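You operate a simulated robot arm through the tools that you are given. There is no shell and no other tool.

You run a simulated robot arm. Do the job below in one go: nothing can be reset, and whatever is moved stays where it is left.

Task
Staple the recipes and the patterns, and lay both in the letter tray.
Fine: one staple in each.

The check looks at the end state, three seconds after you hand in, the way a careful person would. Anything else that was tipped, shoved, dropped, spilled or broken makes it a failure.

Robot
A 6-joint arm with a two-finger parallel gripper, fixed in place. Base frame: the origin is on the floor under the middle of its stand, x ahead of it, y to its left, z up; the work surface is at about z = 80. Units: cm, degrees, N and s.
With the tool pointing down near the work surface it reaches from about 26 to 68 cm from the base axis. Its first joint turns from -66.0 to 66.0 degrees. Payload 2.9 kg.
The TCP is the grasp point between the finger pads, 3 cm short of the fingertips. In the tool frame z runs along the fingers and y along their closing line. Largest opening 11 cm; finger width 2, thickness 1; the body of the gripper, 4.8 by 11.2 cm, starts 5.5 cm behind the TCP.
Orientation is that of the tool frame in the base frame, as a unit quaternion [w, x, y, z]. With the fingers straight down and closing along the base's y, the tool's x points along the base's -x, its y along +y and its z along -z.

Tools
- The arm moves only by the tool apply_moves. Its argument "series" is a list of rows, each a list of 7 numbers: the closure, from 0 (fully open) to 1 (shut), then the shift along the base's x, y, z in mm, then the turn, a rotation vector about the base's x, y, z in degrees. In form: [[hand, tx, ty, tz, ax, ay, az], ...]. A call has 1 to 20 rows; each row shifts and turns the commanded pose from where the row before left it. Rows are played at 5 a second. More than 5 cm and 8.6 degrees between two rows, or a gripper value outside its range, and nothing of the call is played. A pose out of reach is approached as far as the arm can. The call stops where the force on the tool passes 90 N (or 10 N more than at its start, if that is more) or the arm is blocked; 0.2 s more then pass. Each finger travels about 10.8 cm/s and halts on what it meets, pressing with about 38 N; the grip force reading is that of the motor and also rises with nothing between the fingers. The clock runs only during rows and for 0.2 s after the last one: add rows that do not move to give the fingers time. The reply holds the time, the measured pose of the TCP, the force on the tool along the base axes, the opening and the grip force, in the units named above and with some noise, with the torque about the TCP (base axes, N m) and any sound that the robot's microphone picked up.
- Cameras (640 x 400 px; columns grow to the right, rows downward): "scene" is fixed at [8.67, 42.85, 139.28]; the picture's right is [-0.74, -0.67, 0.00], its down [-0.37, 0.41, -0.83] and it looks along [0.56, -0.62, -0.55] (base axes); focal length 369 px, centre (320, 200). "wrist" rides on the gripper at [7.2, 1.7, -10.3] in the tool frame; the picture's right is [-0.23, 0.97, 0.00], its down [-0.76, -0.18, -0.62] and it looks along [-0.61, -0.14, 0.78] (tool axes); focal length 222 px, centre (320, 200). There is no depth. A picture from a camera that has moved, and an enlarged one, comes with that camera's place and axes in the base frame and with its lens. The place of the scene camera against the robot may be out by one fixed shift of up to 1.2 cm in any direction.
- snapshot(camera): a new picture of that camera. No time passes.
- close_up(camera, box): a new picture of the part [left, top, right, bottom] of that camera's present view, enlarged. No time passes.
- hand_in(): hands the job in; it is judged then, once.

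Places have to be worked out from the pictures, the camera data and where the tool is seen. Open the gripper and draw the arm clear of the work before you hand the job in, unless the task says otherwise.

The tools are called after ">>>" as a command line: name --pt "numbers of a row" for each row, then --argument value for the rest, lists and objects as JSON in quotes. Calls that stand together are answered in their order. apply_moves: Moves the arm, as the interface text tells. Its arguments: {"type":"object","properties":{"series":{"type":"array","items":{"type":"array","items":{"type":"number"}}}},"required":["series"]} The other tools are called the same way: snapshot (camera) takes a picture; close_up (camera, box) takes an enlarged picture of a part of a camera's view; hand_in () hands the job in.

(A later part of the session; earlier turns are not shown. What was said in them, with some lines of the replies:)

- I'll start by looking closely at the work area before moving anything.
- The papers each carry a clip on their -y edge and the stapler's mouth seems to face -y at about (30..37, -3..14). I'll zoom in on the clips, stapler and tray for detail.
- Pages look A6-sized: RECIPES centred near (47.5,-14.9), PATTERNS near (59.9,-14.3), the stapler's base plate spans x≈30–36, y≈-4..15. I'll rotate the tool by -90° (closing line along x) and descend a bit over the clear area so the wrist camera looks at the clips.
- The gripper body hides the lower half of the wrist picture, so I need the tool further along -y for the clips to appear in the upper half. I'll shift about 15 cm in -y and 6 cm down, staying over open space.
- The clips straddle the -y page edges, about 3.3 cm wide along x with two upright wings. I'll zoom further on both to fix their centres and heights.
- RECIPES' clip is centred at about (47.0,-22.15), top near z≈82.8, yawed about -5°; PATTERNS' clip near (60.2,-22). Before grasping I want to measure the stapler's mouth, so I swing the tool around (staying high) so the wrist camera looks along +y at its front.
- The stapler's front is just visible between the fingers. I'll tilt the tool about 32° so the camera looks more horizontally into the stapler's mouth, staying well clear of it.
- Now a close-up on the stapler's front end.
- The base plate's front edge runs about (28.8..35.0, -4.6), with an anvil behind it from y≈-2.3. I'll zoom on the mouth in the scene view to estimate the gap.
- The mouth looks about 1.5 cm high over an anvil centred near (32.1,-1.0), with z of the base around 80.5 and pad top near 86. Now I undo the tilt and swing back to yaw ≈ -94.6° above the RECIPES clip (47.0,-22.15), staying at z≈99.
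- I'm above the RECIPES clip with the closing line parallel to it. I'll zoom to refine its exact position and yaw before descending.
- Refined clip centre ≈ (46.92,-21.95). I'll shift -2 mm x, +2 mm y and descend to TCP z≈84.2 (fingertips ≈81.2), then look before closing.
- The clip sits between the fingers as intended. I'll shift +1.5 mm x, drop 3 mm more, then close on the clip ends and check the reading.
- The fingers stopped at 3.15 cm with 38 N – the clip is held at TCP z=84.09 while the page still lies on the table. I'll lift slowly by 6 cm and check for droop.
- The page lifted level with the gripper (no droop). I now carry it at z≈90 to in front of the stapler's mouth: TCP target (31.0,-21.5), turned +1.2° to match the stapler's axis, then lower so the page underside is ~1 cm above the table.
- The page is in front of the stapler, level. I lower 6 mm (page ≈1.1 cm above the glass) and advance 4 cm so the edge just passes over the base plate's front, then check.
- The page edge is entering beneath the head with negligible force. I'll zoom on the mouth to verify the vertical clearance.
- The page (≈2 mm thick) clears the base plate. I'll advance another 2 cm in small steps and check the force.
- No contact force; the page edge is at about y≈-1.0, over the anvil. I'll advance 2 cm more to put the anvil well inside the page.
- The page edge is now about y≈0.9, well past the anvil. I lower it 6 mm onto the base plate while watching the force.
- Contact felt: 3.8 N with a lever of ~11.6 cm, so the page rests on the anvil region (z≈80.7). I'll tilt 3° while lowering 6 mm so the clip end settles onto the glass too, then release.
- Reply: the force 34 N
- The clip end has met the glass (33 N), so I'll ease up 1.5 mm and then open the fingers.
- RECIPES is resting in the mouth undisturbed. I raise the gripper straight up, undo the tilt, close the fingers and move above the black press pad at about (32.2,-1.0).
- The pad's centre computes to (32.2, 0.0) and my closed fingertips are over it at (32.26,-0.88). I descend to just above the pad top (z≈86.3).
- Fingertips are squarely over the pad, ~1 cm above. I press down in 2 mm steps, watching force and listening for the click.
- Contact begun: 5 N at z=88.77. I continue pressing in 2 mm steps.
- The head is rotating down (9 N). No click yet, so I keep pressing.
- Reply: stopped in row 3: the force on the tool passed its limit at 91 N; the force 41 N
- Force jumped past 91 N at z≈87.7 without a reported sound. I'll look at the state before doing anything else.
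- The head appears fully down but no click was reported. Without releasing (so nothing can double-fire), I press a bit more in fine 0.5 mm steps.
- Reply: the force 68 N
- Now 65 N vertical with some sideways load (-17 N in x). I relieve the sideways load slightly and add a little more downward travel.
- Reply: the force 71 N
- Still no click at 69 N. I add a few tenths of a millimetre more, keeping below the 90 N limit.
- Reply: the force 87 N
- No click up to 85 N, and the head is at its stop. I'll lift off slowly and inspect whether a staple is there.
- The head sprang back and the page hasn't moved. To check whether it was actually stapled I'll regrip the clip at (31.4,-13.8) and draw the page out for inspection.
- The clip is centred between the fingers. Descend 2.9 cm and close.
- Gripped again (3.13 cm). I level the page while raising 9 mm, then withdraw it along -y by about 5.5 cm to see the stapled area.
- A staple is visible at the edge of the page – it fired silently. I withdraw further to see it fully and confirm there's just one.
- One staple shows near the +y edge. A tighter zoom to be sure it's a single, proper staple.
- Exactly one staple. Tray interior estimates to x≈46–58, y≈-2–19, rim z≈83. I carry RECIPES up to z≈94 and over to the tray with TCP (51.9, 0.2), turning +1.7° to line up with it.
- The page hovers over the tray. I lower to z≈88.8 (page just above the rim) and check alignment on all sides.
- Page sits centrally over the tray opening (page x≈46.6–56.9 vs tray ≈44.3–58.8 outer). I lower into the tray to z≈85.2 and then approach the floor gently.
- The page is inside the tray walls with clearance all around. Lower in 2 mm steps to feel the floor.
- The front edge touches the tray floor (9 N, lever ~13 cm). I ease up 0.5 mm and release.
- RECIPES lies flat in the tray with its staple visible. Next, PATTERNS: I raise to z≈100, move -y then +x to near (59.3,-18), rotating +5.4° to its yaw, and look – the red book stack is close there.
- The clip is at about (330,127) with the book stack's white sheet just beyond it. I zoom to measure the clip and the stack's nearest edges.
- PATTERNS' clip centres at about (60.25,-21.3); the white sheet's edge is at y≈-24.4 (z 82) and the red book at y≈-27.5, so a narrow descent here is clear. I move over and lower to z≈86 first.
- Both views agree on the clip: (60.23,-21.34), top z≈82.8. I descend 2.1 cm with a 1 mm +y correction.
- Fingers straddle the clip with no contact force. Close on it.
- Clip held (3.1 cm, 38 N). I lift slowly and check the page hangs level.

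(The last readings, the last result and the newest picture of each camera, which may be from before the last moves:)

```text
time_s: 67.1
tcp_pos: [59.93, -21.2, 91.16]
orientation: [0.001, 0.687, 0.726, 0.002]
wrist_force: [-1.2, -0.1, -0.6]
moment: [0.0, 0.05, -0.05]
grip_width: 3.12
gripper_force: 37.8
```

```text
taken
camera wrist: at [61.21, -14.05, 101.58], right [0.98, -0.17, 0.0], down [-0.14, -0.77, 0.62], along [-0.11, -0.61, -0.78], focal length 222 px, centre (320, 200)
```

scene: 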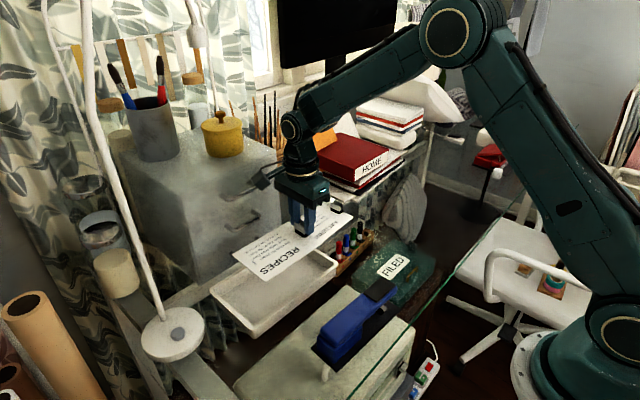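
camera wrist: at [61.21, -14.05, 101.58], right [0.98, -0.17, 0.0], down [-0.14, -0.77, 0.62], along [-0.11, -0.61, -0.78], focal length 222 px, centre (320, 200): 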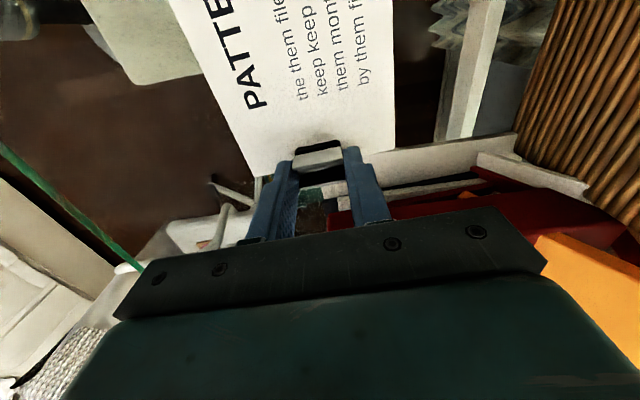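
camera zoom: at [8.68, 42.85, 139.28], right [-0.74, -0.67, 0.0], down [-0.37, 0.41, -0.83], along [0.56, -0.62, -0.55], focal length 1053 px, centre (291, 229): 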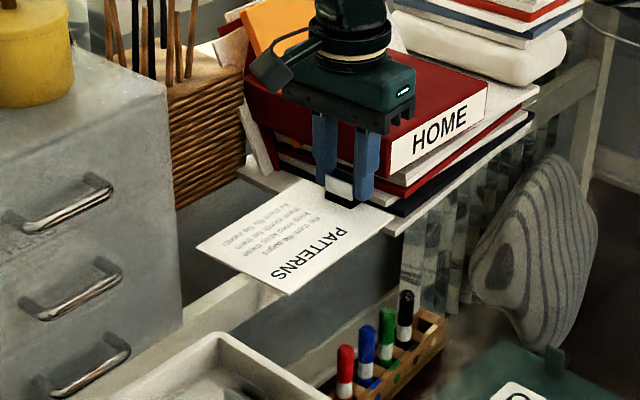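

PATTERNS hangs level, in the same pose relative to the gripper as RECIPES did. I carry it at z≈91 to in front of the stapler, turning -6.6° so it matches the stapler axis.

>>> apply_moves --pt "1 -22.2 -0.3 0 0 0 -0.508" --pt "1 -22.2 -0.3 0 0 0 -0.508" --pt "1 -22.2 -0.3 0 0 0 -0.508" --pt "1 -22.2 -0.3 0 0 0 -0.508" --pt "1 -22.2 -0.3 0 0 0 -0.508" --pt "1 -22.2 -0.3 0 0 0 -0.508" --pt "1 -22.2 -0.3 0 0 0 -0.508" --pt "1 -22.2 -0.3 0 0 0 -0.508" --pt "1 -22.2 -0.3 0 0 0 -0.508" --pt "1 -22.2 -0.3 0 0 0 -0.508" --pt "1 -22.2 -0.3 0 0 0 -0.508" --pt "1 -22.2 -0.3 0 0 0 -0.508" --pt "1 -22.2 -0.3 0 0 0 -0.508" --pt "1 0 0 0 0 0 0"

>>> snapshot --camera "scene"

>>> close_up --camera "scene" --box '[300, 220, 480, 360]'

```text
time_s: 70.1
tcp_pos: [31.3, -21.73, 91.33]
orientation: [0.0, 0.728, 0.685, 0.003]
wrist_force: [-0.1, 0.0, -0.7]
moment: [-0.01, 0.02, 0.0]
grip_width: 3.11
gripper_force: 38.0
```

```text
taken
```

scene: 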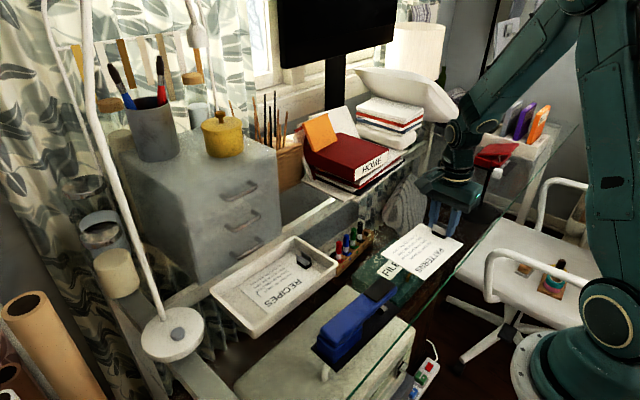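

```text
2.86 times, centred on (390, 290) of scene
camera zoom: at [8.67, 42.85, 139.28], right [-0.74, -0.67, 0.0], down [-0.37, 0.41, -0.83], along [0.56, -0.62, -0.55], focal length 1053 px, centre (120, -57)
```

zoom: 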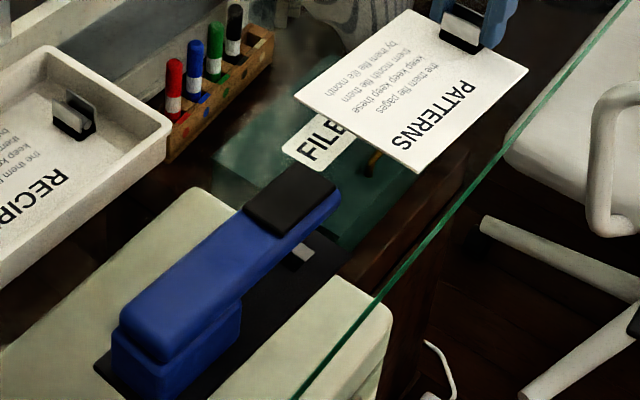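

The stapler looks unmoved; I'll verify with the same zoom used before the first stapling.

>>> close_up --camera "scene" --box '[368, 275, 416, 325]'

```text
8.00 times, centred on (392, 300) of scene
camera zoom: at [8.67, 42.85, 139.28], right [-0.74, -0.67, 0.0], down [-0.37, 0.41, -0.83], along [0.56, -0.62, -0.55], focal length 2949 px, centre (-256, -600)
```

zoom: 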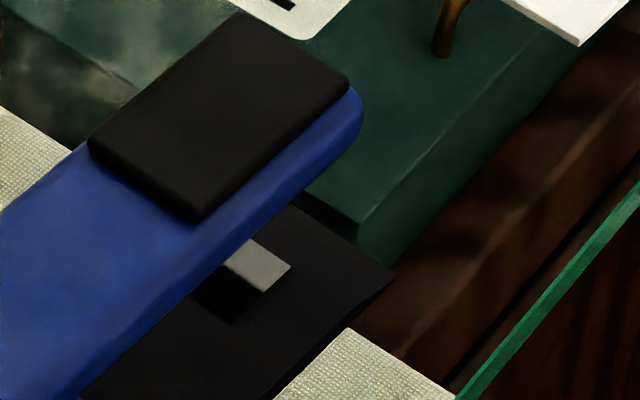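

Identical to before, so the stapler hasn't shifted. I lower PATTERNS to z≈85.4 and slide it 4 cm toward the mouth, same as before.

>>> apply_moves --pt "1 -2 0 -20 0 0 0" --pt "1 0 0 -20 0 0 0" --pt "1 0 0 -12 0 0 0" --pt "1 0 0 -7 0 0 0" --pt "1 0 0 0 0 0 0" --pt "1 0.4 10 0 0 0 0" --pt "1 0.4 10 0 0 0 0" --pt "1 0.4 10 0 0 0 0" --pt "1 0.4 10 0 0 0 0" --pt "1 0 0 0 0 0 0"

>>> close_up --camera "scene" --box '[375, 275, 435, 325]'

>>> close_up --camera "scene" --box '[340, 220, 470, 320]'

```text
time_s: 72.3
tcp_pos: [31.03, -17.65, 85.38]
orientation: [0.0, 0.728, 0.685, 0.002]
wrist_force: [0.6, -0.3, -0.7]
moment: [-0.04, -0.02, 0.02]
grip_width: 3.12
gripper_force: 38.3
```

```text
8.00 times, centred on (405, 300) of scene
camera zoom: at [8.67, 42.85, 139.28], right [-0.74, -0.67, 0.0], down [-0.37, 0.41, -0.83], along [0.56, -0.62, -0.55], focal length 2949 px, centre (-360, -600)
```

zoom: 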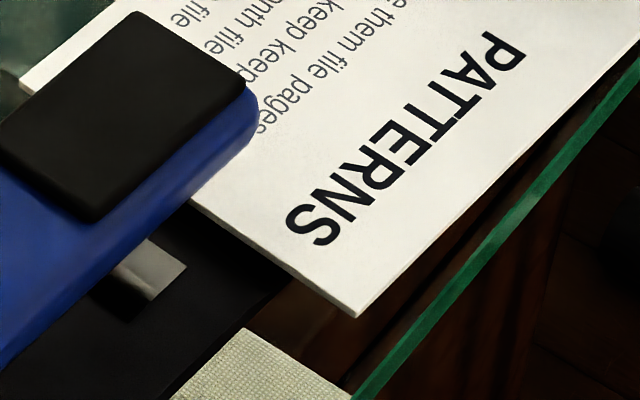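

```text
4.00 times, centred on (405, 270) of scene
camera zoom: at [8.67, 42.85, 139.28], right [-0.74, -0.67, 0.0], down [-0.37, 0.41, -0.83], along [0.56, -0.62, -0.55], focal length 1474 px, centre (-20, -80)
```

zoom: 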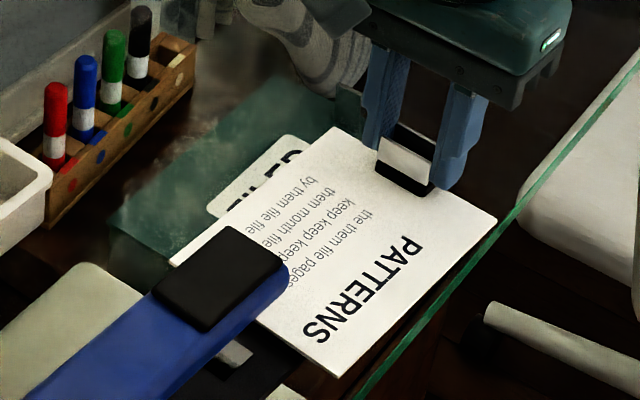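

Practically identical to the RECIPES insertion. I continue the remaining 4 cm in 5 mm steps.

>>> apply_moves --pt "1 0.4 5 0 0 0 0" --pt "1 0.4 5 0 0 0 0" --pt "1 0.4 5 0 0 0 0" --pt "1 0.4 5 0 0 0 0" --pt "1 0.4 5 0 0 0 0" --pt "1 0.4 5 0 0 0 0" --pt "1 0.4 5 0 0 0 0" --pt "1 0.4 5 0 0 0 0" --pt "1 0 0 0 0 0 0"

>>> close_up --camera "scene" --box '[345, 235, 465, 325]'

```text
time_s: 74.3
tcp_pos: [31.4, -13.75, 85.31]
orientation: [0.0, 0.728, 0.685, 0.002]
wrist_force: [1.1, 0.9, -0.5]
moment: [-0.05, 0.03, 0.01]
grip_width: 3.14
gripper_force: 37.7
```

```text
4.44 times, centred on (405, 280) of scene
camera zoom: at [8.68, 42.85, 139.28], right [-0.74, -0.67, 0.0], down [-0.37, 0.41, -0.83], along [0.56, -0.62, -0.55], focal length 1638 px, centre (-58, -156)
```

zoom: 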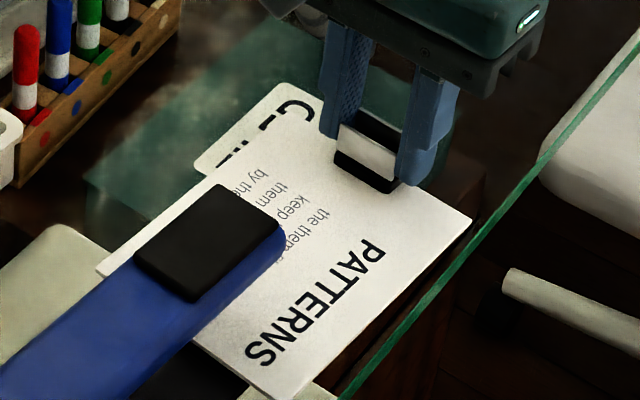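

Same position as before. I lower 6 mm, then tilt 3° while easing the clip end down to the glass.

>>> apply_moves --pt "1 0 0 -2 0 0 0" --pt "1 0 0 -2 0 0 0" --pt "1 0 0 -1.5 0 0 0" --pt "1 0 -0.7 -1.5 1 0 0" --pt "1 0 -0.7 -1.5 1 0 0" --pt "1 0 -0.7 -1.5 1 0 0" --pt "1 0 0 0 0 0 0"

```text
time_s: 75.9
tcp_pos: [31.56, -14.01, 84.36]
orientation: [-0.019, 0.728, 0.685, 0.02]
wrist_force: [-0.3, -0.8, 0.1]
moment: [-0.06, 0.01, -0.01]
grip_width: 3.1
gripper_force: 37.8
```

No contact force yet, so I lower another 1.5 mm and check.

>>> apply_moves --pt "1 0 0 -0.8 0 0 0" --pt "1 0 0 -0.7 0 0 0" --pt "1 0 0 0 0 0 0"

>>> close_up --camera "scene" --box '[345, 235, 465, 325]'

```text
time_s: 76.7
tcp_pos: [31.53, -14.0, 84.18]
orientation: [-0.017, 0.728, 0.685, 0.021]
wrist_force: [-4.0, 1.8, 39.3]
moment: [-0.07, 0.21, 0.0]
grip_width: 3.13
gripper_force: 38.4
```

```text
4.44 times, centred on (405, 280) of scene
camera zoom: at [8.63, 42.87, 139.28], right [-0.74, -0.67, 0.0], down [-0.37, 0.41, -0.84], along [0.56, -0.62, -0.55], focal length 1638 px, centre (-58, -156)
```

zoom: 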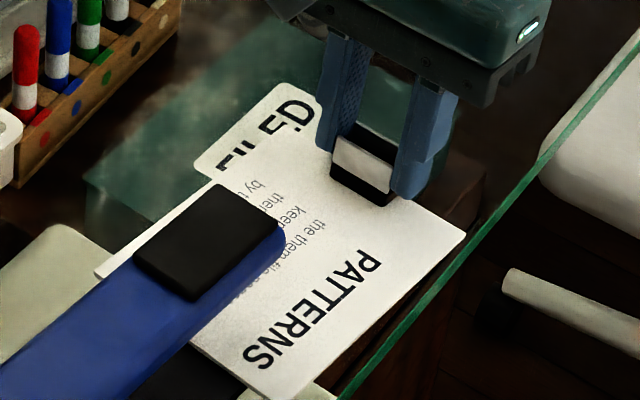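

Clip end meets the glass (39 N). I ease up 1.2 mm and release, then rise straight up and level the tool.

>>> apply_moves --pt "1 0 0 1.2 0 0 0" --pt "1 0 0 0 0 0 0" --pt "0.68 0 0 0 0 0 0" --pt "0.5 0 0 0 0 0 0" --pt "0.5 0 0 0 0 0 0"

>>> close_up --camera "scene" --box '[345, 235, 465, 325]'

```text
time_s: 77.9
tcp_pos: [31.37, -13.88, 84.11]
orientation: [-0.02, 0.728, 0.685, 0.02]
wrist_force: [0.4, -0.4, -0.3]
moment: [0.01, 0.01, 0.0]
grip_width: 5.49
gripper_force: 0.1
```

```text
4.44 times, centred on (405, 280) of scene
camera zoom: at [8.67, 42.85, 139.28], right [-0.74, -0.67, 0.0], down [-0.37, 0.41, -0.83], along [0.56, -0.62, -0.55], focal length 1638 px, centre (-58, -156)
```

zoom: 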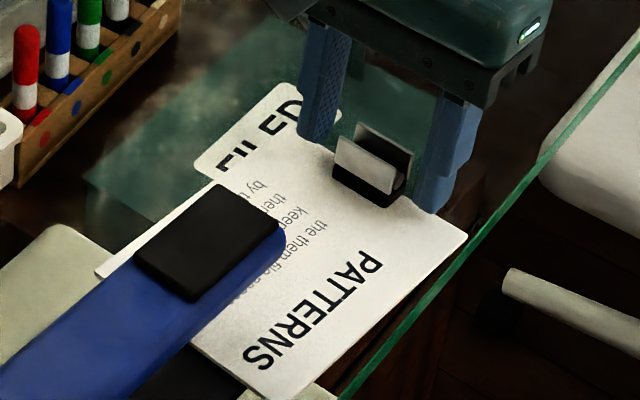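

PATTERNS is placed exactly as RECIPES was. I rise, level the tool, close the fingers and go above the press pad.

>>> apply_moves --pt "0.5 0 0 10 0 0 0" --pt "0.5 0 0 20 0 0 0" --pt "0.5 0 0 20 0 0 0" --pt "0.5 0 0 20 -1 0 0" --pt "0.5 0 0 20 -1 0 0" --pt "0.5 0 0 20 -1 0 0" --pt "0.7 1 18 0 0 0 0" --pt "0.85 1 18 0 0 0 0" --pt "1 1 18 0 0 0 0" --pt "1 1 18 0 0 0 0" --pt "1 1 18 0 0 0 0" --pt "1 1.5 18 0 0 0 0" --pt "1 2 21.5 0 0 0 0" --pt "1 0 0 0 0 0 0"

>>> close_up --camera "wrist" --box '[240, 60, 400, 200]'

>>> close_up --camera "scene" --box '[340, 230, 460, 330]'

```text
time_s: 80.9
tcp_pos: [32.3, -1.09, 95.28]
orientation: [-0.001, 0.728, 0.685, 0.003]
wrist_force: [0.3, 0.6, -0.3]
moment: [-0.01, -0.01, 0.01]
grip_width: 0.01
gripper_force: 37.7
```

```text
2.86 times, centred on (320, 130) of wrist
camera zoom: at [34.46, 6.06, 105.72], right [0.96, -0.29, 0.0], down [-0.23, -0.75, 0.62], along [-0.18, -0.6, -0.78], focal length 635 px, centre (320, 400)
```

zoom: 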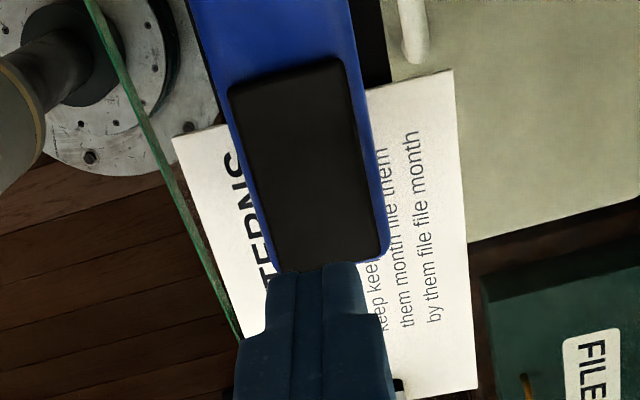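

```text
4.00 times, centred on (400, 280) of scene
camera zoom: at [8.67, 42.85, 139.28], right [-0.74, -0.67, 0.0], down [-0.37, 0.41, -0.83], along [0.56, -0.62, -0.55], focal length 1474 px, centre (0, -120)
```

zoom: 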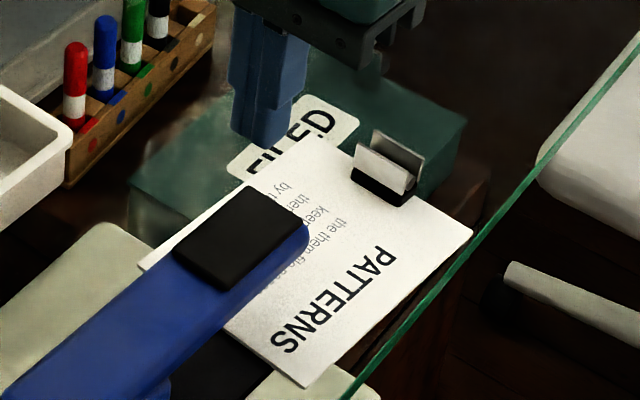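

Positioned as for the first stapling. I descend to just above the pad, then start the press.

>>> apply_moves --pt "1 0 1 -15 0 0 0" --pt "1 0 0 -15 0 0 0" --pt "1 0 0 -12 0 0 0" --pt "1 0 0 -8 0 0 0" --pt "1 0 0 0 0 0 0" --pt "1 0 0 -3 0 0 0" --pt "1 0 0 -3 0 0 0" --pt "1 0 0 -2 0 0 0" --pt "1 0 0 -2 0 0 0" --pt "1 0 0 -2 0 0 0" --pt "1 0 0 -2 0 0 0" --pt "1 0 0 -2 0 0 0" --pt "1 0 0 -2 0 0 0" --pt "1 0 0 -2 0 0 0" --pt "1 0 0 -2 0 0 0" --pt "1 0 0 0 0 0 0"

```text
time_s: 84.3
tcp_pos: [32.35, -0.97, 88.07]
orientation: [0.001, 0.728, 0.686, 0.001]
wrist_force: [3.4, -0.6, 8.7]
moment: [0.09, -0.11, -0.02]
grip_width: 0.0
gripper_force: 37.6
```

Head is moving down (8.7 N at z≈88.1). I finish the press in 1 mm steps until the stop limit, as with the first page.

>>> apply_moves --pt "1 0 0 -1.5 0 0 0" --pt "1 0 0 -1.5 0 0 0" --pt "1 0 0 -1.5 0 0 0" --pt "1 0 0 -1.5 0 0 0" --pt "1 0 0 -1.5 0 0 0" --pt "1 0 0 -1.5 0 0 0"

```text
time_s: 85.6
tcp_pos: [32.37, -0.82, 87.67]
orientation: [0.0, 0.728, 0.686, 0.003]
wrist_force: [-11.8, -0.7, 39.4]
moment: [0.36, 0.32, 0.17]
grip_width: 0.0
gripper_force: 37.8
stopped in row 6: the force on the tool passed its limit at 94 N (the readings are from after the stop); the commanded pose is now the measured one
```

Same hard stop (94 N peak, z=87.67). As before, without releasing, I press back up to roughly 80 N to make sure it seats.

>>> apply_moves --pt "1 -0.3 0 -0.5 0 0 0" --pt "1 -0.2 0 -0.5 0 0 0" --pt "1 0 0 -0.3 0 0 0" --pt "1 0 0 0 0 0 0"

```text
time_s: 86.6
tcp_pos: [32.28, -0.87, 87.51]
orientation: [0.001, 0.728, 0.686, 0.004]
wrist_force: [-18.7, 3.5, 75.2]
moment: [0.85, 0.57, -0.14]
grip_width: 0.0
gripper_force: 37.8
```

75 N; a final 0.3 mm more to match the first press.

>>> apply_moves --pt "1 -0.2 -0.1 -0.3 0 0 0" --pt "1 0 0 0 0 0 0" --pt "1 0 0 0 0 0 0"

```text
time_s: 87.4
tcp_pos: [32.25, -0.95, 87.54]
orientation: [0.002, 0.728, 0.685, 0.005]
wrist_force: [-17.1, 3.6, 76.3]
moment: [0.88, 0.5, 0.16]
grip_width: 0.01
gripper_force: 38.3
```

Peak and hold match the first press. Now I lift off slowly and return to the clip with open fingers and 3° tilt, as before.

>>> apply_moves --pt "1 0 0 2 0 0 0" --pt "1 0 0 3 0 0 0" --pt "1 0 0 5 0 0 0" --pt "1 0 0 10 0 0 0" --pt "1 0 0 20 0 0 0" --pt "1 0 0 20 0 0 0" --pt "1 0 0 18 0 0 0" --pt "1 0 0 0 0 0 0"

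>>> close_up --camera "scene" --box '[340, 230, 460, 330]'

```text
time_s: 89.2
tcp_pos: [32.33, -1.03, 95.29]
orientation: [0.001, 0.729, 0.685, 0.003]
wrist_force: [-0.5, 0.4, -0.2]
moment: [0.03, -0.01, -0.02]
grip_width: 0.0
gripper_force: 37.9
```

```text
4.00 times, centred on (400, 280) of scene
camera zoom: at [8.67, 42.85, 139.28], right [-0.74, -0.67, 0.0], down [-0.37, 0.41, -0.83], along [0.56, -0.62, -0.55], focal length 1474 px, centre (0, -120)
```

zoom: 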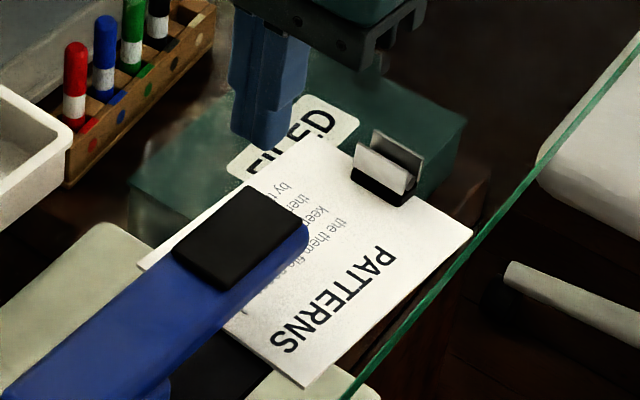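

Page unmoved, head back up. Regrip the clip at (31.4,-13.88).

>>> apply_moves --pt "0.8 -1.3 -18.4 0 0 0 0" --pt "0.6 -1.3 -18.4 0 0 0 0" --pt "0.5 -1.3 -18.4 0 1 0 0" --pt "0.5 -1.3 -18.4 0 1 0 0" --pt "0.5 -1.3 -18.4 0 1 0 0" --pt "0.5 -1.3 -18.4 0 0 0 0" --pt "0.5 -1.5 -18.1 0 0 0 0" --pt "0.5 0 0 -20 0 0 0" --pt "0.5 0 0 -20 0 0 0" --pt "0.5 0 0 -20 0 0 0" --pt "0.5 0 0 -20 0 0 0" --pt "0.5 0 0 0 0 0 0"

>>> close_up --camera "wrist" --box '[220, 80, 440, 220]'

```text
time_s: 91.8
tcp_pos: [31.37, -13.9, 87.14]
orientation: [-0.018, 0.728, 0.685, 0.022]
wrist_force: [-0.3, -0.9, -0.2]
moment: [-0.03, 0.02, 0.0]
grip_width: 5.48
gripper_force: 0.0
```

```text
2.86 times, centred on (330, 150) of wrist
camera zoom: at [33.5, -7.37, 97.82], right [0.96, -0.29, -0.01], down [-0.23, -0.78, 0.58], along [-0.17, -0.55, -0.82], focal length 635 px, centre (291, 343)
```

zoom: 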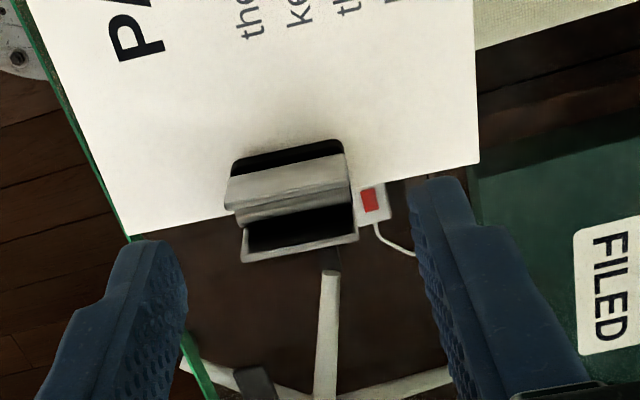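

The clip is centred between the fingers. Descend 2.9 cm, close, level and withdraw along -y.

>>> apply_moves --pt "0.5 0 0 -15 0 0 0" --pt "0.5 0 0 -13.5 0 0 0" --pt "0.5 0 0 0 0 0 0" --pt "0.7 0 0 0 0 0 0" --pt "1 0 0 0 0 0 0" --pt "1 0 0 0 0 0 0" --pt "1 0 0 0 0 0 0"

```text
time_s: 93.4
tcp_pos: [31.35, -13.73, 84.34]
orientation: [-0.019, 0.728, 0.685, 0.02]
wrist_force: [0.4, -0.4, 0.0]
moment: [-0.03, 0.0, -0.02]
grip_width: 3.13
gripper_force: 38.0
```

Gripped (3.13 cm). Level while raising 9 mm, then withdraw 8 cm and lift.

>>> apply_moves --pt "1 0 0 3 -1 0 0" --pt "1 0 0 3 -1 0 0" --pt "1 0 0.5 3 -1 0 0" --pt "1 0 0 0 0 0 0" --pt "1 -0.6 -10 0 0 0 0" --pt "1 -0.6 -10 0 0 0 0" --pt "1 -0.6 -10 0 0 0 0" --pt "1 -0.6 -10 0 0 0 0" --pt "1 -0.6 -10 0 0 0 0" --pt "1 -0.6 -10 0 0 0 0" --pt "1 -0.6 -10 0 0 0 0" --pt "1 -0.6 -10 0 0 0 0" --pt "1 0 0 15 0 0 0" --pt "1 0 0 15 0 0 0" --pt "1 0 0 15 0 0 0" --pt "1 0 0 0 0 0 0"

>>> close_up --camera "scene" --box '[360, 210, 480, 300]'

>>> close_up --camera "scene" --box '[385, 250, 435, 290]'

```text
time_s: 96.8
tcp_pos: [30.8, -21.76, 89.64]
orientation: [0.002, 0.729, 0.685, 0.003]
wrist_force: [-0.8, -0.1, -0.1]
moment: [0.0, 0.01, 0.01]
grip_width: 3.12
gripper_force: 37.9
```

```text
4.44 times, centred on (420, 255) of scene
camera zoom: at [8.67, 42.85, 139.28], right [-0.74, -0.67, 0.0], down [-0.37, 0.41, -0.83], along [0.56, -0.62, -0.55], focal length 1638 px, centre (-124, -44)
```

zoom: 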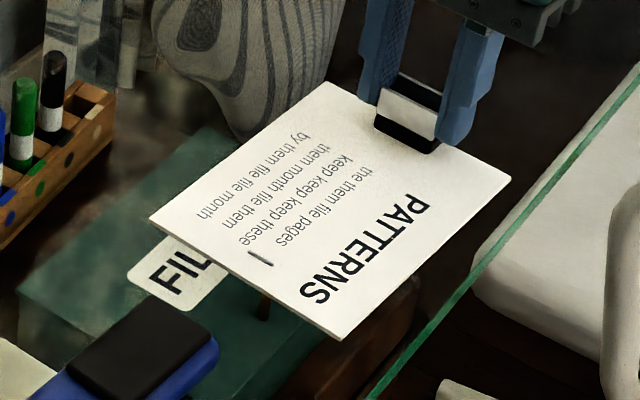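

```text
10.00 times, centred on (410, 270) of scene
camera zoom: at [8.67, 42.85, 139.28], right [-0.74, -0.67, 0.0], down [-0.37, 0.41, -0.83], along [0.56, -0.62, -0.55], focal length 3686 px, centre (-580, -500)
```

zoom: 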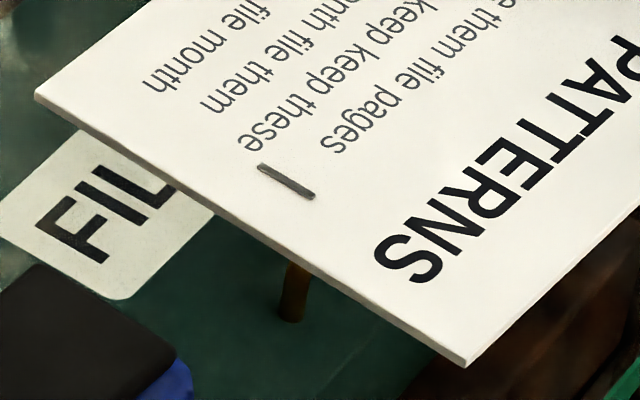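

PATTERNS carries exactly one staple too. I raise it and carry it to the tray, aiming TCP (51.9, 3.8) so its page rests on RECIPES but clears RECIPES' clip at y≈0.3.

>>> apply_moves --pt "1 0 0 18 0 0 0" --pt "1 0 0 18 0 0 0" --pt "1 0 0 18 0 0 0" --pt "1 17.6 21.3 0 0 0 0.15" --pt "1 17.6 21.3 0 0 0 0.15" --pt "1 17.6 21.3 0 0 0 0.15" --pt "1 17.6 21.3 0 0 0 0.15" --pt "1 17.6 21.3 0 0 0 0.15" --pt "1 17.6 21.3 0 0 0 0.15" --pt "1 17.6 21.3 0 0 0 0.15" --pt "1 17.6 21.3 0 0 0 0.15" --pt "1 17.6 21.3 0 0 0 0.15" --pt "1 17.6 21.3 0 0 0 0.15" --pt "1 17.6 21.3 0 0 0 0.15" --pt "1 17.6 21.3 0 0 0 0.15" --pt "1 0 0 0 0 0 0"

>>> close_up --camera "scene" --box '[190, 170, 370, 350]'

>>> snapshot --camera "wrist"

```text
time_s: 100.2
tcp_pos: [52.07, 3.92, 95.13]
orientation: [0.001, 0.718, 0.697, 0.004]
wrist_force: [0.9, -0.5, -1.1]
moment: [-0.04, 0.01, 0.01]
grip_width: 3.12
gripper_force: 38.1
```

```text
2.22 times, centred on (280, 260) of scene
camera zoom: at [8.68, 42.85, 139.28], right [-0.74, -0.67, 0.0], down [-0.37, 0.41, -0.83], along [0.56, -0.62, -0.55], focal length 819 px, centre (409, 67)
```

zoom: 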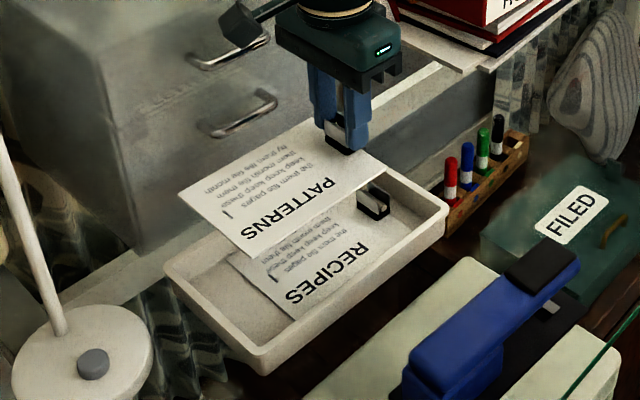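

```text
taken
camera wrist: at [53.91, 10.91, 105.55], right [0.97, -0.26, 0.0], down [-0.2, -0.76, 0.62], along [-0.16, -0.6, -0.79], focal length 222 px, centre (320, 200)
```

wrist: 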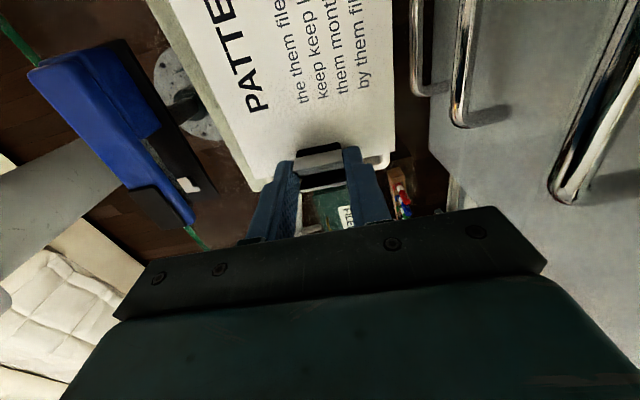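

Aligned above the tray. I lower to about z≈89.5 and check clearances against the tray walls and RECIPES' clip.

>>> apply_moves --pt "1 -1 0 -20 0 0 0" --pt "1 0 0 -20 0 0 0" --pt "1 0 0 -15 0 0 0" --pt "1 0 0 0 0 0 0"

>>> close_up --camera "scene" --box '[190, 190, 350, 350]'

>>> close_up --camera "wrist" --box '[120, 0, 440, 200]'

```text
time_s: 101.2
tcp_pos: [51.76, 3.92, 89.51]
orientation: [0.001, 0.717, 0.697, 0.004]
wrist_force: [-0.8, -0.6, -0.9]
moment: [-0.02, -0.03, 0.0]
grip_width: 3.11
gripper_force: 37.8
```

```text
2.50 times, centred on (270, 270) of scene
camera zoom: at [8.68, 42.85, 139.28], right [-0.74, -0.67, 0.0], down [-0.37, 0.41, -0.83], along [0.56, -0.62, -0.55], focal length 921 px, centre (445, 25)
```

zoom: 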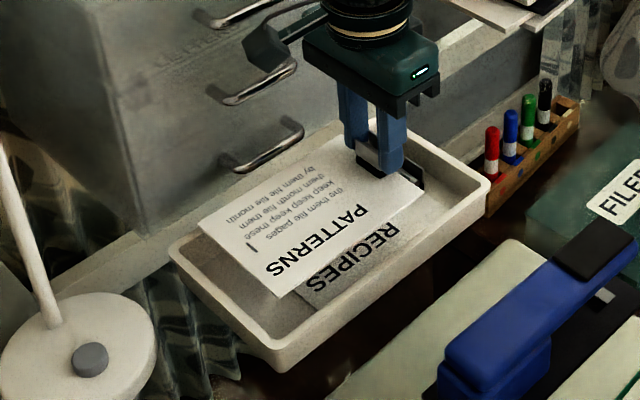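

```text
2.00 times, centred on (280, 100) of wrist
camera zoom: at [53.61, 10.98, 99.96], right [0.97, -0.26, 0.0], down [-0.2, -0.76, 0.62], along [-0.16, -0.6, -0.79], focal length 444 px, centre (400, 400)
```

zoom: 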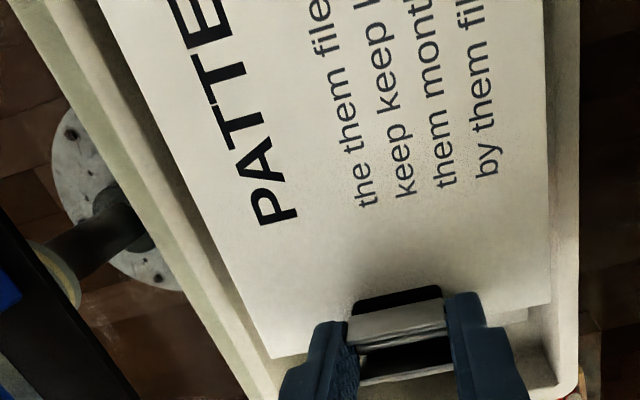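

Re-measuring, the rim is nearer z≈84.3 and the tray's inner centre at about x≈51.4, so I shift 4 mm in -x and lower to z≈86.3.

>>> apply_moves --pt "1 -4 1 0 0 0 0" --pt "1 0 0 -12 0 0 0" --pt "1 0 0 -12 0 0 0" --pt "1 0 0 -8 0 0 0" --pt "1 0 0 0 0 0 0"

>>> close_up --camera "scene" --box '[190, 190, 350, 350]'

>>> close_up --camera "wrist" --box '[120, 0, 440, 200]'

```text
time_s: 102.4
tcp_pos: [51.45, 3.89, 86.47]
orientation: [0.001, 0.718, 0.696, 0.003]
wrist_force: [0.6, -0.3, -1.6]
moment: [-0.02, -0.01, 0.01]
grip_width: 3.11
gripper_force: 37.8
```

```text
2.50 times, centred on (270, 270) of scene
camera zoom: at [8.68, 42.85, 139.28], right [-0.74, -0.67, 0.0], down [-0.37, 0.41, -0.83], along [0.56, -0.62, -0.55], focal length 921 px, centre (445, 25)
```

zoom: 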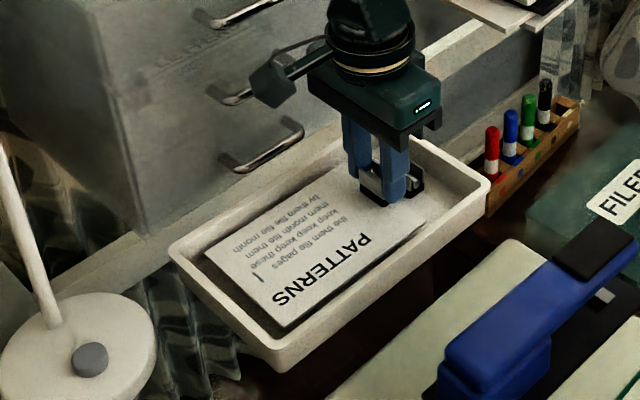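

```text
2.00 times, centred on (280, 100) of wrist
camera zoom: at [53.37, 11.01, 96.86], right [0.97, -0.26, 0.0], down [-0.2, -0.76, 0.62], along [-0.16, -0.6, -0.79], focal length 444 px, centre (400, 400)
```

zoom: 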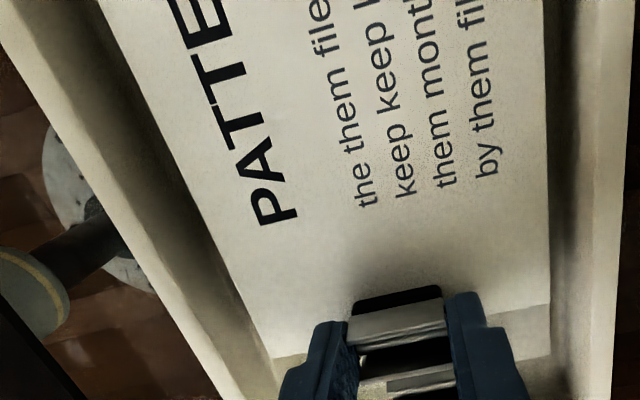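

Good clearance on all sides, and RECIPES' clip is visible behind (−y of) this one without touching. I lower in 2 mm steps until it rests.

>>> apply_moves --pt "1 0 0 -3 0 0 0" --pt "1 0 0 -3 0 0 0" --pt "1 0 0 -2 0 0 0" --pt "1 0 0 0 0 0 0"

```text
time_s: 103.4
tcp_pos: [51.49, 3.82, 85.54]
orientation: [0.0, 0.717, 0.697, 0.004]
wrist_force: [-1.0, 0.1, -0.9]
moment: [-0.02, 0.01, 0.02]
grip_width: 3.1
gripper_force: 37.7
```

No contact yet at z=85.54; continue down in 1–1.5 mm steps.

>>> apply_moves --pt "1 0 0 -1.5 0 0 0" --pt "1 0 0 -1.5 0 0 0" --pt "1 0 0 0 0 0 0"

```text
time_s: 104.2
tcp_pos: [51.57, 3.75, 85.48]
orientation: [0.001, 0.718, 0.696, 0.002]
wrist_force: [0.0, 0.1, -0.7]
moment: [-0.04, 0.0, 0.01]
grip_width: 3.13
gripper_force: 38.1
```

Still free (z≈85.4). Two more 1 mm steps.

>>> apply_moves --pt "1 0 0 -1 0 0 0" --pt "1 0 0 -1 0 0 0" --pt "1 0 0 0 0 0 0"

```text
time_s: 105.0
tcp_pos: [51.46, 3.84, 85.16]
orientation: [0.001, 0.718, 0.696, 0.003]
wrist_force: [-0.1, 0.7, -0.7]
moment: [-0.01, 0.0, 0.01]
grip_width: 3.13
gripper_force: 37.8
```

>>> apply_moves --pt "1 0 0 -1 0 0 0" --pt "1 0 0 -1 0 0 0" --pt "1 0 0 0 0 0 0"

```text
time_s: 105.8
tcp_pos: [51.64, 3.99, 85.04]
orientation: [0.001, 0.717, 0.697, 0.005]
wrist_force: [-3.2, -0.7, 16.8]
moment: [0.84, 0.4, 0.08]
grip_width: 3.12
gripper_force: 38.0
```

Contact: 17 N at z≈85.0, so the page rests on RECIPES. I ease up 0.7 mm, release, and rise straight up.

>>> apply_moves --pt "1 0 0 0.7 0 0 0" --pt "1 0 0 0 0 0 0" --pt "0.75 0 0 0 0 0 0" --pt "0.65 0 0 0 0 0 0" --pt "0.5 0 0 0 0 0 0" --pt "0.5 0 0 0 0 0 0" --pt "0.5 0 0 10 0 0 0" --pt "0.5 0 0 20 0 0 0" --pt "0.5 0 0 20 0 0 0" --pt "0.5 0 0 20 0 0 0" --pt "0.5 0 0 20 0 0 0" --pt "0.5 0 0 20 0 0 0" --pt "0.5 0 0 20 0 0 0" --pt "0.5 0 0 0 0 0 0"

>>> close_up --camera "scene" --box '[190, 190, 350, 350]'

>>> snapshot --camera "wrist"

```text
time_s: 108.8
tcp_pos: [51.3, 3.84, 98.12]
orientation: [0.001, 0.718, 0.697, 0.004]
wrist_force: [0.5, -0.5, 1.1]
moment: [-0.01, 0.02, -0.02]
grip_width: 5.51
gripper_force: 0.1
```

```text
2.50 times, centred on (270, 270) of scene
camera zoom: at [8.67, 42.85, 139.28], right [-0.74, -0.67, 0.0], down [-0.37, 0.41, -0.83], along [0.56, -0.62, -0.55], focal length 921 px, centre (445, 25)
```

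zoom: 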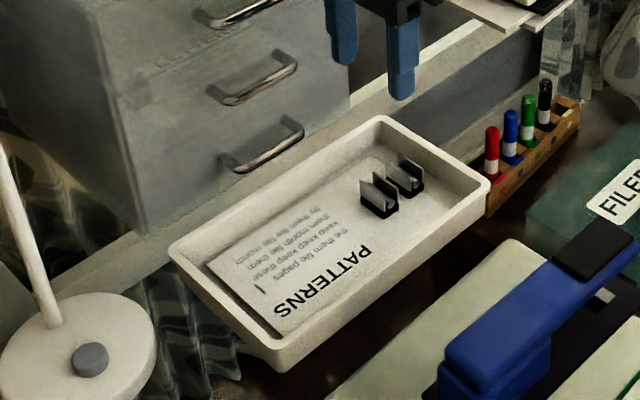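

```text
taken
camera wrist: at [53.2, 10.99, 108.48], right [0.97, -0.26, 0.0], down [-0.2, -0.76, 0.62], along [-0.16, -0.6, -0.79], focal length 222 px, centre (320, 200)
```

wrist: 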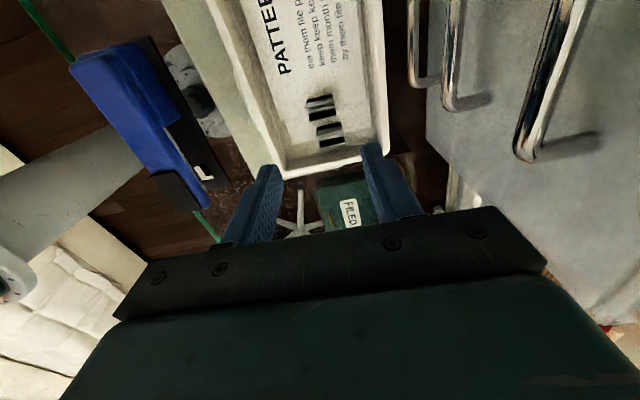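

Both pages lie in the tray, clips clear of each other. I'll check the tray and the stapler closely before drawing the arm away.

>>> close_up --camera "scene" --box '[235, 225, 335, 305]'

>>> close_up --camera "scene" --box '[368, 275, 416, 325]'

>>> close_up --camera "wrist" --box '[150, 130, 250, 210]'

```text
5.00 times, centred on (285, 265) of scene
camera zoom: at [8.67, 42.85, 139.28], right [-0.74, -0.67, 0.0], down [-0.37, 0.41, -0.83], along [0.56, -0.62, -0.55], focal length 1843 px, centre (495, -125)
```

zoom: 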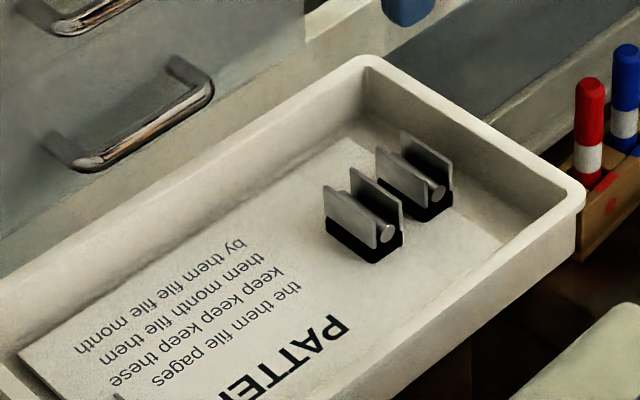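

```text
8.00 times, centred on (392, 300) of scene
camera zoom: at [8.67, 42.85, 139.28], right [-0.74, -0.67, 0.0], down [-0.37, 0.41, -0.83], along [0.56, -0.62, -0.55], focal length 2949 px, centre (-256, -600)
```

zoom: 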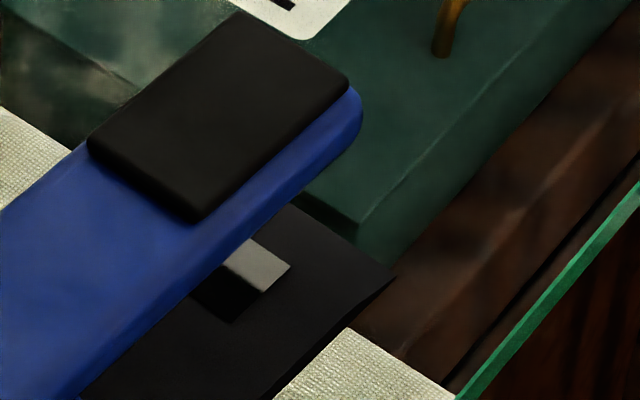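

```text
5.00 times, centred on (200, 170) of wrist
camera zoom: at [53.2, 10.99, 108.48], right [0.97, -0.26, 0.0], down [-0.2, -0.76, 0.62], along [-0.16, -0.6, -0.79], focal length 1111 px, centre (920, 350)
```

zoom: 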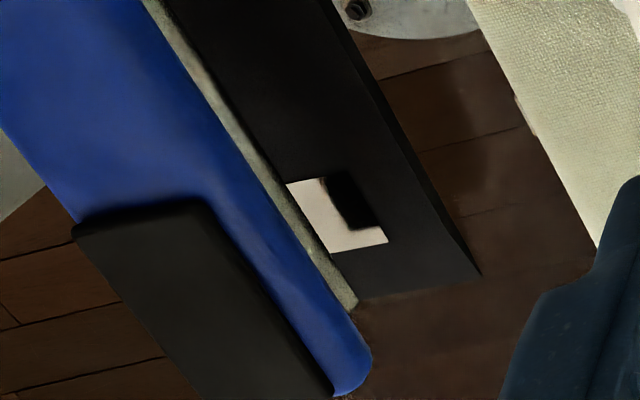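

Everything is in place: both pages stapled and in the tray, stapler unmoved. I draw the arm up and back to near its starting place and open the gripper fully.

>>> apply_moves --pt "0.5 0 0 25 0 0 0" --pt "0.5 0 0 25 0 0 0" --pt "0.5 0 0 25 0 0 0" --pt "0.5 0 0 25 0 0 0" --pt "0.4 -20 -10 25 0 0 0" --pt "0.3 -20 -10 25 0 0 0" --pt "0.2 -20 -10 0 0 0 0" --pt "0.1 -20 -10 0 0 0 0" --pt "0 -20 -10 0 0 0 0" --pt "0 0 0 0 0 0 0" --pt "0 0 0 0 0 0 0"

>>> snapshot --camera "scene"

>>> close_up --camera "scene" --box '[190, 190, 350, 350]'

```text
time_s: 111.2
tcp_pos: [41.63, -1.09, 112.9]
orientation: [0.001, 0.718, 0.696, 0.003]
wrist_force: [-0.2, 0.0, 0.7]
moment: [-0.01, -0.02, -0.02]
grip_width: 10.99
gripper_force: 0.0
```

```text
taken
```

scene: 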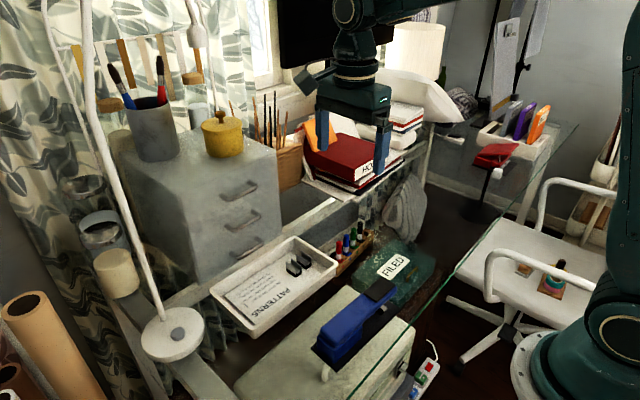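

```text
2.50 times, centred on (270, 270) of scene
camera zoom: at [8.67, 42.85, 139.28], right [-0.74, -0.67, 0.0], down [-0.37, 0.41, -0.83], along [0.56, -0.62, -0.55], focal length 921 px, centre (445, 25)
```

zoom: 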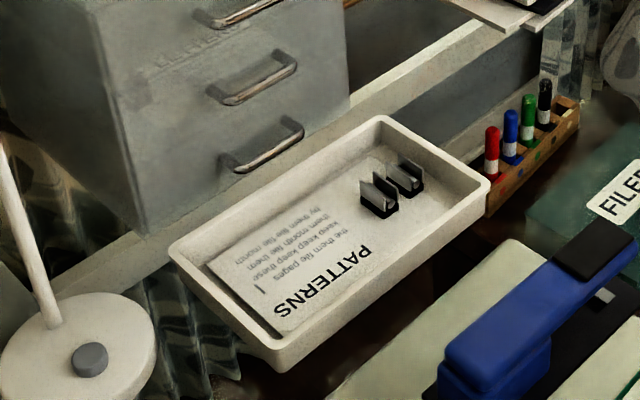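

The final pictures show both stapled stacks lying in the tray, the stapler and everything else in place, the gripper open and the arm clear. I hand the job in.

>>> hand_in

```text
The job is handed in.
```

The recipes and the patterns are both stapled and lying in the letter tray, and I've handed the job in.

- **Staples:** I looked at each stack after its press and saw exactly one staple, near the edge opposite the clip. The microphone picked up no click for either press, so I'm going by the pictures.
- **Tray:** PATTERNS lies flat on top of RECIPES, shifted along so the two clips don't touch. I left the clips on.
- **Everything else:** The stapler looked exactly where it started, and I saw nothing else moved or knocked. The arm is raised clear with the gripper open.
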